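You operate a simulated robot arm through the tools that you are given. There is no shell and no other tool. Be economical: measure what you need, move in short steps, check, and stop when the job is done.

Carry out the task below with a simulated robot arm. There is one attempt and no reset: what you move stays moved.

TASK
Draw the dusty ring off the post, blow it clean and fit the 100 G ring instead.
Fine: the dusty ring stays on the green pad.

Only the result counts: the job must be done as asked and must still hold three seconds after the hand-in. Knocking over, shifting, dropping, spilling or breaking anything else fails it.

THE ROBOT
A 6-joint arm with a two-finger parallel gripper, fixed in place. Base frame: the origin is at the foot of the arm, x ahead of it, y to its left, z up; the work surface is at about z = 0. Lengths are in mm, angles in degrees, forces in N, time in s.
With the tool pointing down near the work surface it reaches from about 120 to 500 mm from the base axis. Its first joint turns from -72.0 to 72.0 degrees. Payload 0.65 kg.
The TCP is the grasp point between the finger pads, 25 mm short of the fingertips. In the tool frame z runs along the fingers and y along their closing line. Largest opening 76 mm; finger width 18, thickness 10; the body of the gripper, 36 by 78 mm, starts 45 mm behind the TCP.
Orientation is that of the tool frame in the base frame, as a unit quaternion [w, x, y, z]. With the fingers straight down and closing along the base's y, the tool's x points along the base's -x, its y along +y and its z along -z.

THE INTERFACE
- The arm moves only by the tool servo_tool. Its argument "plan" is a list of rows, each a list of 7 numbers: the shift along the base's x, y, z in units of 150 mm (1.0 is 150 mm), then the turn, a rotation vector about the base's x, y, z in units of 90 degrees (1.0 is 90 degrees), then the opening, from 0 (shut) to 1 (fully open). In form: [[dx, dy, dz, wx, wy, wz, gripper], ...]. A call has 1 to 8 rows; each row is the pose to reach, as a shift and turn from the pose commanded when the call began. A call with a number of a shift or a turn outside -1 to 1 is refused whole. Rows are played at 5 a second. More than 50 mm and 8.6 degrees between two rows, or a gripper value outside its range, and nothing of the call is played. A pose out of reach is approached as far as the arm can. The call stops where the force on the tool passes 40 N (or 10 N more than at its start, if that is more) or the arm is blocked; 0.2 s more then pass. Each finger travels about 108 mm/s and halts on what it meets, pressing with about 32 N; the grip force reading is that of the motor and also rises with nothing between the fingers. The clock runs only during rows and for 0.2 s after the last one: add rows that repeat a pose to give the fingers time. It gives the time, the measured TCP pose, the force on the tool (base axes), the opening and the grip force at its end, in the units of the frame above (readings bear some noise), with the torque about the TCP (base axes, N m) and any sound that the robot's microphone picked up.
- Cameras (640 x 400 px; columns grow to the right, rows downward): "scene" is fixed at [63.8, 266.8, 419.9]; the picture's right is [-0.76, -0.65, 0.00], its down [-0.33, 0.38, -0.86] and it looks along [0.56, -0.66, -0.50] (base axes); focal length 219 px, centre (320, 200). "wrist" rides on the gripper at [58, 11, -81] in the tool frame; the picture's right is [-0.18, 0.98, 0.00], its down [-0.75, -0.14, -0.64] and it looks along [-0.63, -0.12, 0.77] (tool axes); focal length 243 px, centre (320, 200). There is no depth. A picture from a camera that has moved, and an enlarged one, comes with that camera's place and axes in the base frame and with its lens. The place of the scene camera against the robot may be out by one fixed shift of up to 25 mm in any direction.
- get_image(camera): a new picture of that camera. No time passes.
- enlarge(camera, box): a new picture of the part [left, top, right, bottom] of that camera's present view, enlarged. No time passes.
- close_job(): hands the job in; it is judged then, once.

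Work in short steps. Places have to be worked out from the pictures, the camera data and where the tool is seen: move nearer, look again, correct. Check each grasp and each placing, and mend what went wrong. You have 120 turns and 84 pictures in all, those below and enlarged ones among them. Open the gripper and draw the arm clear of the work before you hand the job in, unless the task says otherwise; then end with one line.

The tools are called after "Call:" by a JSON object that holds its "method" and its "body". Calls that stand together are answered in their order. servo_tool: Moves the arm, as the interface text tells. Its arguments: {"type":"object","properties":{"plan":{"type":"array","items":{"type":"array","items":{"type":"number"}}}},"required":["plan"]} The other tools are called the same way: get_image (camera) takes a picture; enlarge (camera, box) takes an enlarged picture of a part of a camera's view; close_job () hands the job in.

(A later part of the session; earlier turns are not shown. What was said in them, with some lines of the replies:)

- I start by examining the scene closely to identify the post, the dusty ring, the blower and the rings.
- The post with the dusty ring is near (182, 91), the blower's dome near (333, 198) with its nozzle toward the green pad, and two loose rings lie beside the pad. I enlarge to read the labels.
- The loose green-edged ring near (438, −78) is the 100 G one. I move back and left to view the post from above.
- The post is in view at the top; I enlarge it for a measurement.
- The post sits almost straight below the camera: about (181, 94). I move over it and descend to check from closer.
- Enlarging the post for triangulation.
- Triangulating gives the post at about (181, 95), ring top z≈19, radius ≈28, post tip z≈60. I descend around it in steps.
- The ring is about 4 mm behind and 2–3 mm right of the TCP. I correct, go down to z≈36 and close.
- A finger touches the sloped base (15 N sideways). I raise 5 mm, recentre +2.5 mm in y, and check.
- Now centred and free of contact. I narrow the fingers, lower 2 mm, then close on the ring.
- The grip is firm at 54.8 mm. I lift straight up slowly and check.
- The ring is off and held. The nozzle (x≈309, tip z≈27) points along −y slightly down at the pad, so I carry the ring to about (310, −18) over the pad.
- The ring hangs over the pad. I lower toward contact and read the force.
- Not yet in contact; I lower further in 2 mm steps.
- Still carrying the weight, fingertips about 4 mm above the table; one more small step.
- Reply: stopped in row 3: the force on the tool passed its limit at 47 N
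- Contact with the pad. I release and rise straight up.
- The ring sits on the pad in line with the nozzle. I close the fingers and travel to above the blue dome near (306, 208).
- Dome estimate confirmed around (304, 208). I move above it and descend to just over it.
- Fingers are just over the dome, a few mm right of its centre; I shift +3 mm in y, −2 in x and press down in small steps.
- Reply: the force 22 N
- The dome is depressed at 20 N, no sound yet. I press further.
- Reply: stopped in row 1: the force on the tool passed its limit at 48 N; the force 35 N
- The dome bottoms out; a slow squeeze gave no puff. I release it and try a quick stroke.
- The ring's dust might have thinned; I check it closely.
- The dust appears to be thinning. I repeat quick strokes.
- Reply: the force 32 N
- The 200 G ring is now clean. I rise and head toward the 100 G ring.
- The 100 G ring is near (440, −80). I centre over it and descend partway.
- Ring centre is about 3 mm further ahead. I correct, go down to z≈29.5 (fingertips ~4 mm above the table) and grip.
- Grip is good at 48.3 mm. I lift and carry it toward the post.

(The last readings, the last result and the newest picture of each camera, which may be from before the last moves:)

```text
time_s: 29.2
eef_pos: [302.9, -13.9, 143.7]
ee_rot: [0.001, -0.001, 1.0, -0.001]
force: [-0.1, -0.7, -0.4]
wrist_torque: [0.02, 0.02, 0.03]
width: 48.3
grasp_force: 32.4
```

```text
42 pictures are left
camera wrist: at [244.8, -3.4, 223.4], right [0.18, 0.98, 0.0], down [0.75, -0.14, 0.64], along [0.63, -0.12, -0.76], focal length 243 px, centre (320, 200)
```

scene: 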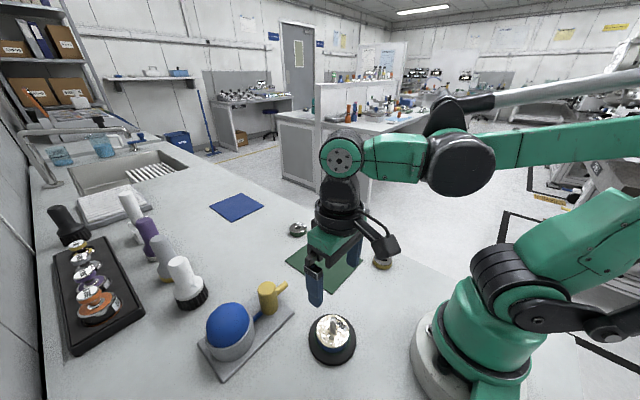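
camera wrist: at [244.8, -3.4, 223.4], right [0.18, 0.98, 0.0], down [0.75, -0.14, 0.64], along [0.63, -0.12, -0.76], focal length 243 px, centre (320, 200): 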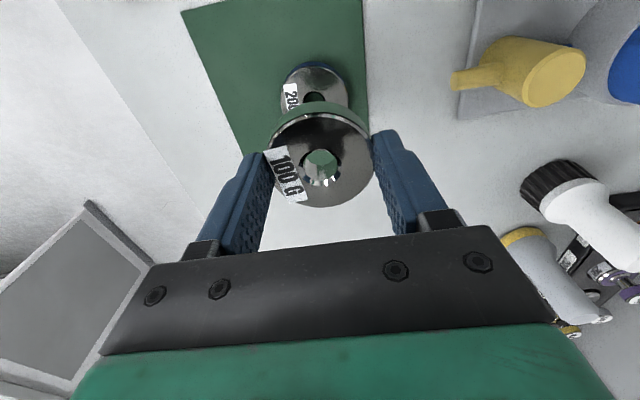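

Continuing to above the post.

Call:
{"method": "servo_tool", "body": {"plan": [[-0.2, 0.18, 0, 0, 0, 0, 0.4], [-0.4, 0.36, 0, 0, 0, 0, 0.4], [-0.6, 0.54, 0, 0, 0, 0, 0.4], [-0.82, 0.73, 0, 0, 0, 0, 0.4], [-0.82, 0.73, -0.2, 0, 0, 0, 0.4], [-0.82, 0.73, -0.2, 0, 0, 0, 0.4], [-0.82, 0.73, -0.2, 0, 0, 0, 0.4]]}}

Call:
{"method": "get_image", "body": {"camera": "wrist"}}

Call:
{"method": "enlarge", "body": {"camera": "scene", "box": [280, 260, 390, 370]}}

```text
time_s: 30.8
eef_pos: [174.9, 98.0, 112.9]
ee_rot: [0.001, 0.0, 1.0, 0.0]
force: [-0.5, 1.2, -0.4]
wrist_torque: [0.02, -0.01, -0.02]
width: 48.6
grasp_force: 32.1
```

```text
41 pictures are left
camera wrist: at [116.5, 108.8, 193.6], right [0.18, 0.98, 0.0], down [0.75, -0.14, 0.64], along [0.63, -0.12, -0.76], focal length 243 px, centre (320, 200)
```

wrist: 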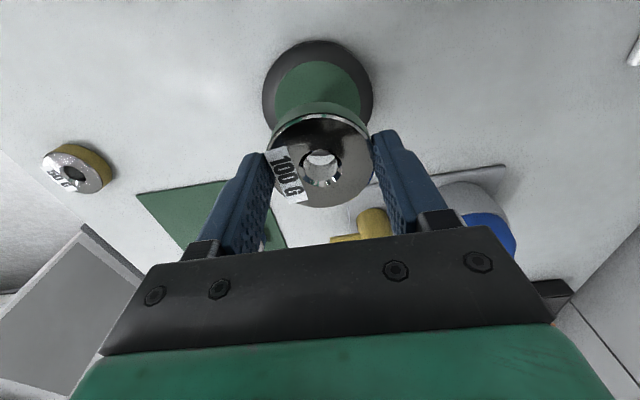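

```text
3.64 times, centred on (335, 315) of scene
camera zoom: at [63.8, 266.8, 419.9], right [-0.76, -0.65, 0.0], down [-0.33, 0.38, -0.86], along [0.56, -0.66, -0.5], focal length 798 px, centre (266, -218)
```

zoom: 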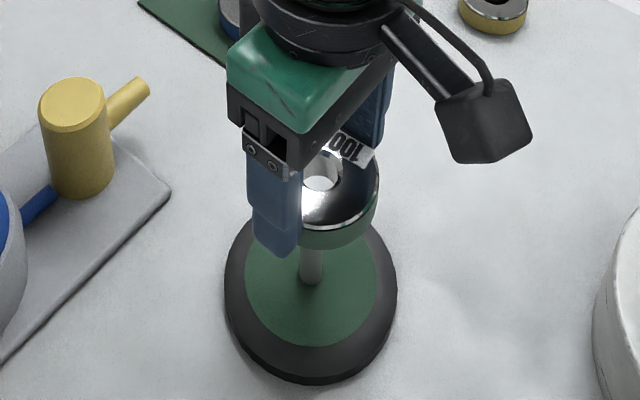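

I enlarge to measure the ring's place in the hand and over the post.

Call:
{"method": "enlarge", "body": {"camera": "wrist", "box": [240, 30, 400, 220]}}

```text
2.11 times, centred on (320, 125) of wrist
camera zoom: at [116.5, 108.8, 193.6], right [0.18, 0.98, 0.0], down [0.75, -0.14, 0.64], along [0.63, -0.12, -0.76], focal length 511 px, centre (320, 358)
```

zoom: 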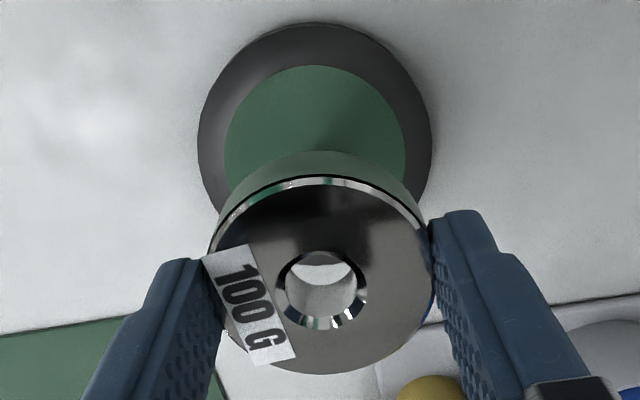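

The new ring sits in the hand about where the dusty one did, so the TCP should be at the same place, (179.4, 96). I shift +4.2 in x and −2.4 in y and re-check.

Call:
{"method": "servo_tool", "body": {"plan": [[0.028, -0.016, 0, 0, 0, 0, 0.4], [0.028, -0.016, 0.108, 0, 0, 0, 0.4], [0.028, -0.016, 0.108, 0, 0, 0, 0.4], [0.028, -0.016, 0.108, 0, 0, 0, 0.4]]}}

Call:
{"method": "get_image", "body": {"camera": "wrist"}}

```text
time_s: 31.8
eef_pos: [180.4, 94.9, 128.5]
ee_rot: [0.001, -0.001, 1.0, -0.001]
force: [-0.4, -0.6, -1.5]
wrist_torque: [0.0, 0.0, -0.01]
width: 48.5
grasp_force: 31.9
```

```text
38 pictures are left
camera wrist: at [122.1, 106.1, 208.4], right [0.18, 0.98, 0.0], down [0.75, -0.14, 0.64], along [0.63, -0.12, -0.76], focal length 243 px, centre (320, 200)
```

wrist: 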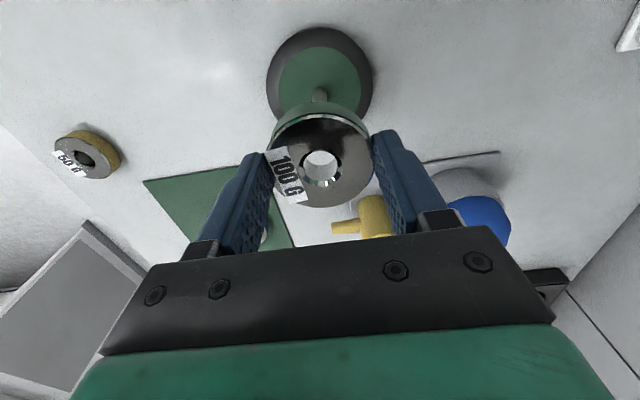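

Compared with the earlier image, I'm about 1.5 mm too far ahead; I correct and descend to just above the post tip.

Call:
{"method": "servo_tool", "body": {"plan": [[-0.01, 0, 0, 0, 0, 0, 0.4], [-0.01, 0, -0.12, 0, 0, 0, 0.4], [-0.01, 0, -0.22, 0, 0, 0, 0.4], [-0.01, 0, -0.22, 0, 0, 0, 0.4], [-0.01, 0, -0.22, 0, 0, 0, 0.4]]}}

Call:
{"method": "enlarge", "body": {"camera": "wrist", "box": [240, 30, 400, 220]}}

Call:
{"method": "enlarge", "body": {"camera": "scene", "box": [300, 280, 370, 350]}}

```text
time_s: 33.0
eef_pos: [180.6, 94.1, 96.5]
ee_rot: [0.002, -0.001, 1.0, 0.0]
force: [-0.3, 0.1, -1.6]
wrist_torque: [-0.01, -0.01, -0.01]
width: 48.6
grasp_force: 31.9
```

```text
2.11 times, centred on (320, 125) of wrist
camera zoom: at [121.4, 104.6, 176.2], right [0.18, 0.98, 0.0], down [0.75, -0.14, 0.64], along [0.63, -0.12, -0.76], focal length 511 px, centre (320, 358)
```

zoom: 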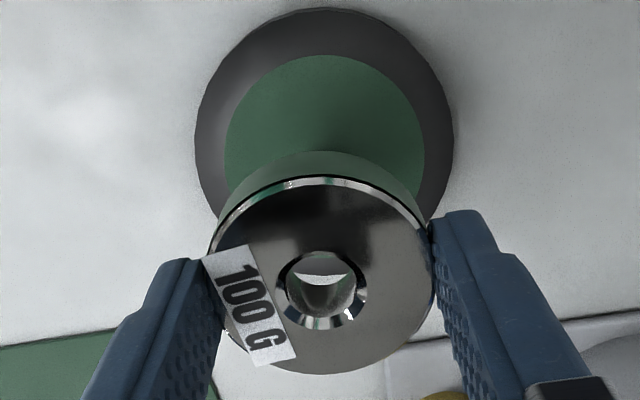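

```text
5.71 times, centred on (335, 315) of scene
camera zoom: at [63.8, 266.8, 419.9], right [-0.76, -0.65, 0.0], down [-0.33, 0.38, -0.86], along [0.56, -0.66, -0.5], focal length 1253 px, centre (234, -457)
```

zoom: 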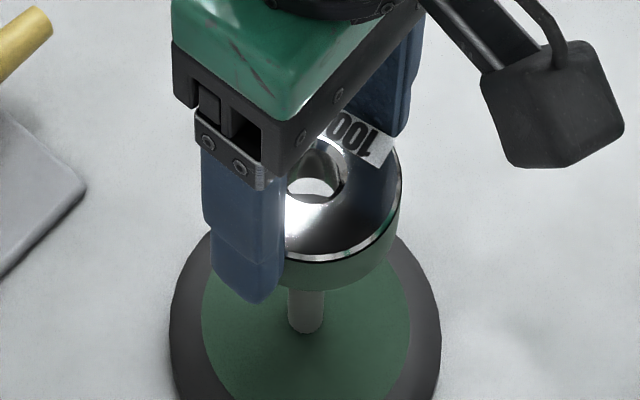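

Base outline suggests ~1 mm more in +y and ~0.6 mm back. I apply that and lower the ring onto the post tip, watching force.

Call:
{"method": "servo_tool", "body": {"plan": [[-0.004, 0.007, 0, 0, 0, 0, 0.4], [-0.004, 0.007, -0.03, 0, 0, 0, 0.4], [-0.004, 0.007, -0.06, 0, 0, 0, 0.4], [-0.004, 0.007, -0.09, 0, 0, 0, 0.4], [-0.004, 0.007, -0.09, 0, 0, 0, 0.4]]}}

Call:
{"method": "enlarge", "body": {"camera": "wrist", "box": [280, 100, 360, 220]}}

Call:
{"method": "enlarge", "body": {"camera": "scene", "box": [300, 280, 370, 350]}}

```text
time_s: 34.2
eef_pos: [180.1, 93.9, 83.6]
ee_rot: [0.001, -0.001, 1.0, 0.0]
force: [0.4, 0.3, -1.2]
wrist_torque: [-0.03, 0.04, 0.01]
width: 48.7
grasp_force: 32.3
```

```text
3.33 times, centred on (320, 160) of wrist
camera zoom: at [121.3, 104.6, 163.6], right [0.18, 0.98, 0.0], down [0.75, -0.14, 0.64], along [0.63, -0.12, -0.76], focal length 809 px, centre (320, 333)
```

zoom: 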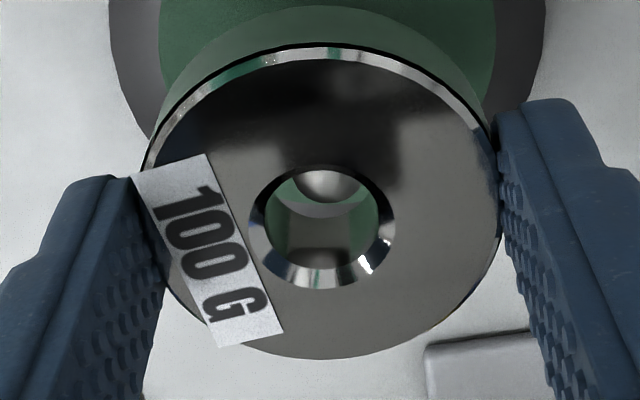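

```text
5.71 times, centred on (335, 315) of scene
camera zoom: at [63.8, 266.8, 419.9], right [-0.76, -0.65, 0.0], down [-0.33, 0.38, -0.86], along [0.56, -0.66, -0.5], focal length 1253 px, centre (234, -457)
```

zoom: 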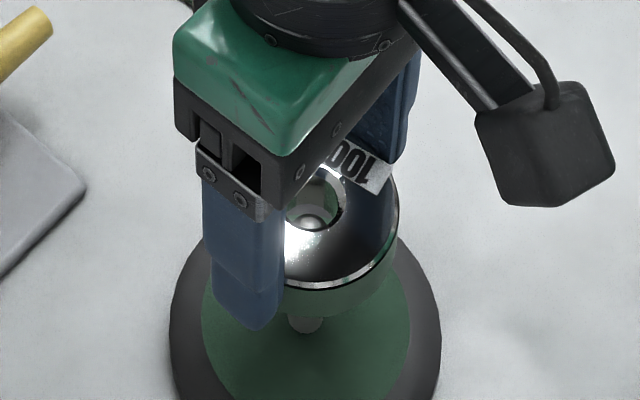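

The post tip shows in the bore, about 1.4 mm toward +y. I correct and lower a bit more.

Call:
{"method": "servo_tool", "body": {"plan": [[0.003, 0.0095, 0, 0, 0, 0, 0.4], [0.003, 0.0095, -0.02, 0, 0, 0, 0.4], [0.003, 0.0095, -0.04, 0, 0, 0, 0.4], [0.003, 0.0095, -0.04, 0, 0, 0, 0.4]]}}

Call:
{"method": "enlarge", "body": {"camera": "wrist", "box": [280, 100, 360, 220]}}

Call:
{"method": "enlarge", "body": {"camera": "scene", "box": [315, 295, 350, 330]}}

```text
time_s: 35.2
eef_pos: [180.4, 96.4, 77.0]
ee_rot: [0.001, 0.0, 1.0, -0.001]
force: [-0.9, 0.3, -0.4]
wrist_torque: [0.0, 0.01, -0.01]
width: 48.4
grasp_force: 31.7
```

```text
3.33 times, centred on (320, 160) of wrist
camera zoom: at [121.8, 107.5, 157.0], right [0.18, 0.98, 0.0], down [0.75, -0.14, 0.64], along [0.63, -0.12, -0.76], focal length 809 px, centre (320, 333)
```

zoom: 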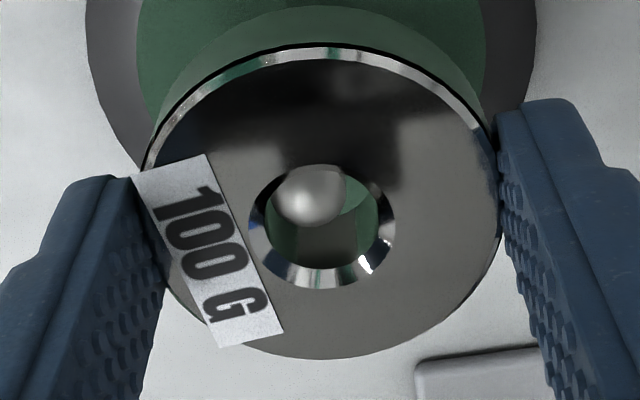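

```text
11.43 times, centred on (332, 312) of scene
camera zoom: at [63.8, 266.8, 419.9], right [-0.76, -0.65, 0.0], down [-0.33, 0.38, -0.86], along [0.56, -0.66, -0.5], focal length 2506 px, centre (177, -1086)
```

zoom: 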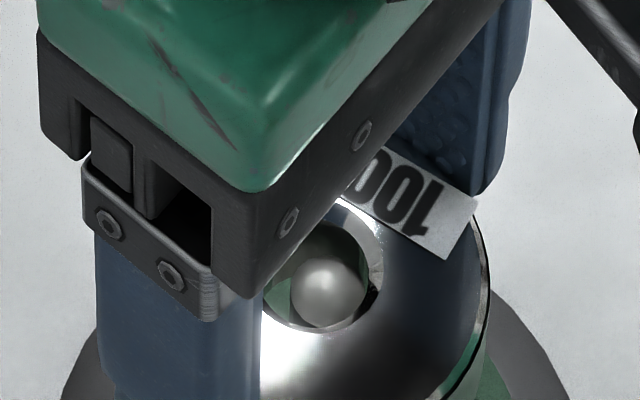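

The tip is inside the bore, with slight offset to −y. I correct −1.2 mm in y, −0.7 in x and go down 7 mm.

Call:
{"method": "servo_tool", "body": {"plan": [[-0.005, -0.008, 0, 0, 0, 0, 0.4], [-0.005, -0.008, 0, 0, 0, 0, 0.4], [-0.005, -0.008, -0.025, 0, 0, 0, 0.4], [-0.005, -0.008, -0.05, 0, 0, 0, 0.4], [-0.005, -0.008, -0.05, 0, 0, 0, 0.4]]}}

Call:
{"method": "enlarge", "body": {"camera": "wrist", "box": [280, 100, 360, 220]}}

```text
time_s: 36.4
eef_pos: [179.9, 94.8, 69.0]
ee_rot: [0.001, 0.0, 1.0, -0.002]
force: [-0.2, -1.8, -0.3]
wrist_torque: [-0.01, -0.01, -0.01]
width: 48.5
grasp_force: 32.1
```

```text
3.33 times, centred on (320, 160) of wrist
camera zoom: at [121.2, 105.3, 149.0], right [0.18, 0.98, 0.0], down [0.75, -0.14, 0.64], along [0.63, -0.12, -0.76], focal length 809 px, centre (320, 333)
```

zoom: 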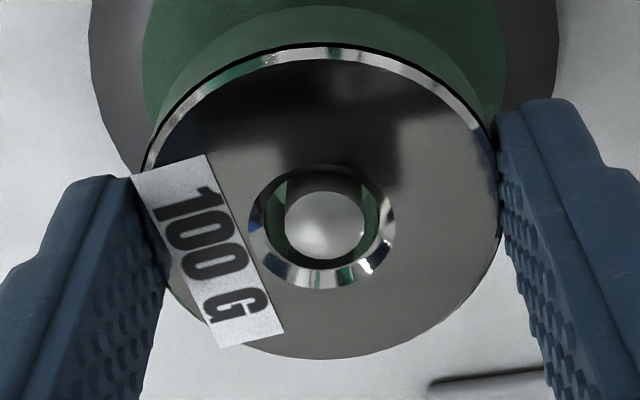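

The post is well centred in the bore. I lower further toward the seat (TCP ≈ 41).

Call:
{"method": "servo_tool", "body": {"plan": [[0, 0, -0.04, 0, 0, 0, 0.4], [0, 0, -0.08, 0, 0, 0, 0.4], [0, 0, -0.12, 0, 0, 0, 0.4], [0, 0, -0.155, 0, 0, 0, 0.4], [0, 0, -0.155, 0, 0, 0, 0.4]]}}

Call:
{"method": "enlarge", "body": {"camera": "scene", "box": [295, 295, 370, 365]}}

Call:
{"method": "enlarge", "body": {"camera": "wrist", "box": [240, 30, 400, 220]}}

```text
time_s: 37.6
eef_pos: [180.8, 95.3, 45.0]
ee_rot: [0.001, 0.0, 1.0, -0.001]
force: [0.0, -0.6, -1.3]
wrist_torque: [0.0, -0.01, 0.01]
width: 48.7
grasp_force: 31.7
```

```text
5.71 times, centred on (332, 330) of scene
camera zoom: at [63.8, 266.8, 419.9], right [-0.76, -0.65, 0.0], down [-0.33, 0.38, -0.86], along [0.56, -0.66, -0.5], focal length 1253 px, centre (249, -543)
```

zoom: 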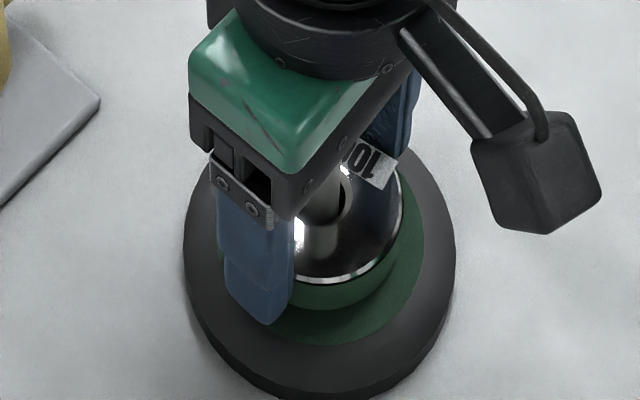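

```text
2.11 times, centred on (320, 125) of wrist
camera zoom: at [121.0, 105.9, 125.0], right [0.18, 0.98, 0.0], down [0.75, -0.14, 0.64], along [0.63, -0.12, -0.77], focal length 511 px, centre (320, 358)
```

zoom: 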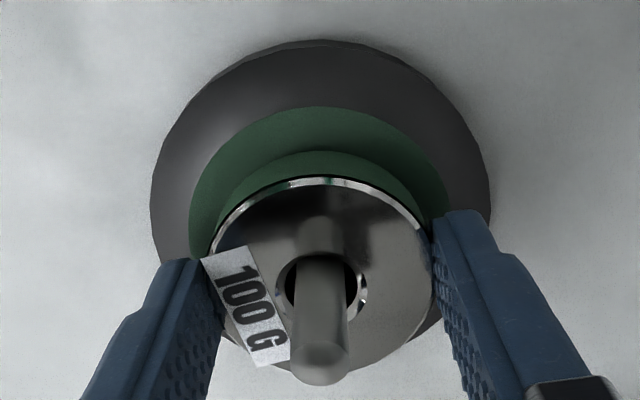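

Nearly seated, clear all round. I take small steps until contact.

Call:
{"method": "servo_tool", "body": {"plan": [[0, 0, -0.009, 0, 0, 0, 0.4], [0, 0, -0.017, 0, 0, 0, 0.4], [0, 0, -0.023, 0, 0, 0, 0.4], [0, 0, -0.023, 0, 0, 0, 0.4]]}}

```text
time_s: 38.6
eef_pos: [179.6, 94.5, 41.7]
ee_rot: [0.001, -0.001, 1.0, -0.001]
force: [-0.1, 0.6, -0.6]
wrist_torque: [0.03, 0.03, 0.0]
width: 48.6
grasp_force: 32.0
```

Call:
{"method": "servo_tool", "body": {"plan": [[0, 0, -0.006, 0, 0, 0, 0.4], [0, 0, -0.012, 0, 0, 0, 0.4], [0, 0, -0.012, 0, 0, 0, 0.4]]}}

Call:
{"method": "enlarge", "body": {"camera": "scene", "box": [310, 310, 360, 360]}}

```text
time_s: 39.4
eef_pos: [179.6, 94.3, 41.1]
ee_rot: [0.001, 0.0, 1.0, 0.0]
force: [0.0, 2.9, 7.8]
wrist_torque: [0.19, -0.05, 0.05]
width: 48.4
grasp_force: 32.7
```

```text
8.00 times, centred on (335, 335) of scene
camera zoom: at [63.7, 266.8, 419.9], right [-0.76, -0.65, 0.0], down [-0.33, 0.38, -0.86], along [0.56, -0.66, -0.5], focal length 1754 px, centre (200, -880)
```

zoom: 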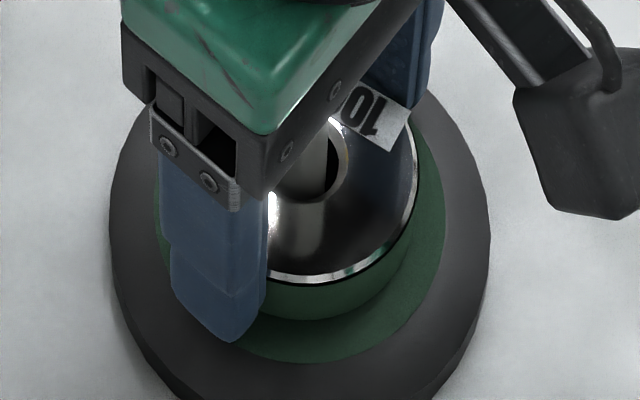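

Contact at the seat. I open and rise straight up past the post.

Call:
{"method": "servo_tool", "body": {"plan": [[0, 0, 0.005, 0, 0, 0, 0.6], [0, 0, 0.005, 0, 0, 0, 0.8], [0, 0, 0.005, 0, 0, 0, 0.9], [0, 0, 0.005, 0, 0, 0, 0.9], [0, 0, 0.2, 0, 0, 0, 0.9], [0, 0, 0.5, 0, 0, 0, 0.9], [0, 0, 0.8, 0, 0, 0, 0.9], [0, 0, 0.8, 0, 0, 0, 0.9]]}}

Call:
{"method": "get_image", "body": {"camera": "wrist"}}

Call:
{"method": "enlarge", "body": {"camera": "scene", "box": [190, 200, 410, 390]}}

```text
time_s: 41.2
eef_pos: [177.5, 97.0, 161.6]
ee_rot: [0.001, -0.001, 1.0, -0.001]
force: [0.8, -0.1, 0.0]
wrist_torque: [0.01, 0.0, 0.01]
width: 68.3
grasp_force: 0.0
```

```text
27 pictures are left
camera wrist: at [118.7, 106.4, 241.9], right [0.18, 0.98, 0.0], down [0.75, -0.14, 0.64], along [0.63, -0.12, -0.76], focal length 243 px, centre (320, 200)
```

wrist: 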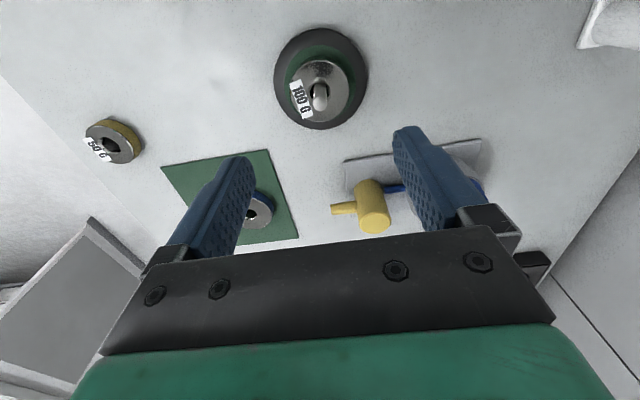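

```text
2.11 times, centred on (300, 295) of scene
camera zoom: at [63.8, 266.8, 419.9], right [-0.76, -0.65, 0.0], down [-0.33, 0.38, -0.86], along [0.56, -0.66, -0.5], focal length 462 px, centre (362, 0)
```

zoom: 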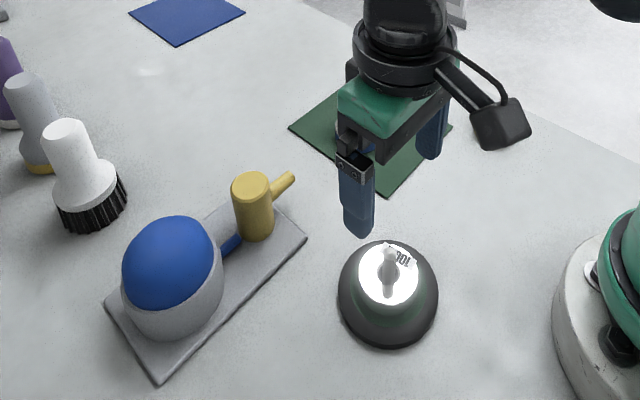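

The 100 G ring sits on the post and the 200 G ring is clean on the pad. I draw the arm up clear and take a final look.

Call:
{"method": "servo_tool", "body": {"plan": [[0.1, -0.1, 0.3, 0, 0, 0, 1], [0.3, -0.2, 0.6, 0, 0, 0, 1], [0.5, -0.3, 0.9, 0, 0, 0, 1], [0.5, -0.3, 0.9, 0, 0, 0, 1]]}}

Call:
{"method": "enlarge", "body": {"camera": "scene", "box": [190, 200, 410, 390]}}

Call:
{"method": "enlarge", "body": {"camera": "scene", "box": [290, 300, 380, 370]}}

```text
refused: row 2 steps farther than a row can; nothing moved
```

```text
2.11 times, centred on (300, 295) of scene
camera zoom: at [63.8, 266.8, 419.9], right [-0.76, -0.65, 0.0], down [-0.33, 0.38, -0.86], along [0.56, -0.66, -0.5], focal length 462 px, centre (362, 0)
```

zoom: 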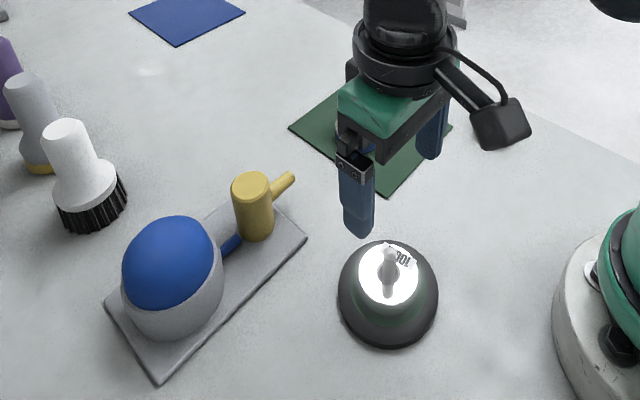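

```text
5.71 times, centred on (335, 335) of scene
camera zoom: at [63.8, 266.8, 419.9], right [-0.76, -0.65, 0.0], down [-0.33, 0.38, -0.86], along [0.56, -0.66, -0.5], focal length 1253 px, centre (234, -571)
```

zoom: 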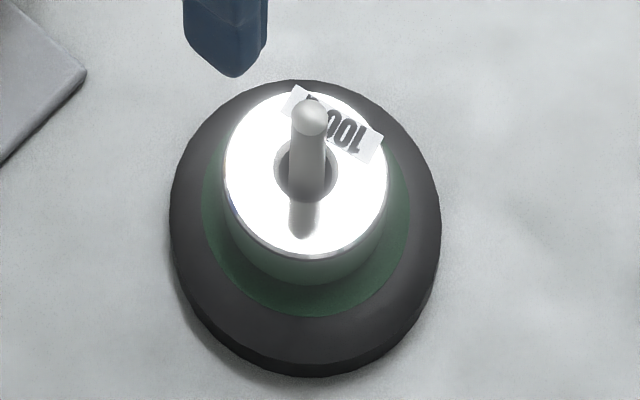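

The ring is seated flat and centred. The withdrawal was refused for step size, so I repeat it in smaller steps.

Call:
{"method": "servo_tool", "body": {"plan": [[0, 0, 0.25, 0, 0, 0, 1], [0.1, -0.1, 0.5, 0, 0, 0, 1], [0.25, -0.2, 0.7, 0, 0, 0, 1], [0.4, -0.3, 0.9, 0, 0, 0, 1], [0.4, -0.3, 0.9, 0, 0, 0, 1]]}}

Call:
{"method": "get_image", "body": {"camera": "scene"}}

Call:
{"method": "enlarge", "body": {"camera": "scene", "box": [270, 215, 400, 300]}}

```text
time_s: 42.4
eef_pos: [243.1, 49.9, 297.0]
ee_rot: [0.0, -0.002, 1.0, -0.001]
force: [-0.1, -0.6, -0.4]
wrist_torque: [0.01, 0.0, 0.01]
width: 76.2
grasp_force: 0.1
```

```text
23 pictures are left
```

scene: 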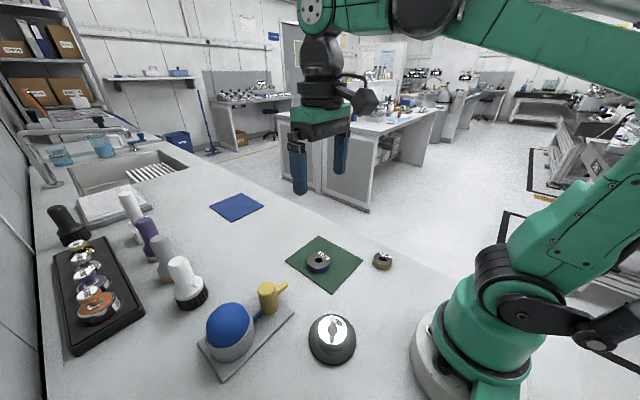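

```text
4.71 times, centred on (335, 258) of scene
camera zoom: at [63.8, 266.8, 419.9], right [-0.76, -0.65, 0.0], down [-0.33, 0.38, -0.86], along [0.56, -0.66, -0.5], focal length 1032 px, centre (249, -71)
```

zoom: 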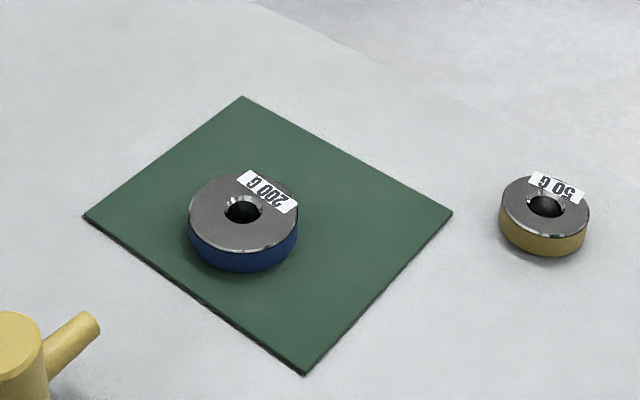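

Everything is in place: the clean 200 G ring is on the pad, the 100 G ring is on the post, and the arm is clear. I hand the job in.

Call:
{"method": "close_job", "body": {}}

```text
The job is handed in.
```

The dusty 200 G ring was drawn off the post, blown clean and left on the green pad; the 100 G ring is now seated on the post, and the arm is clear with the gripper open.
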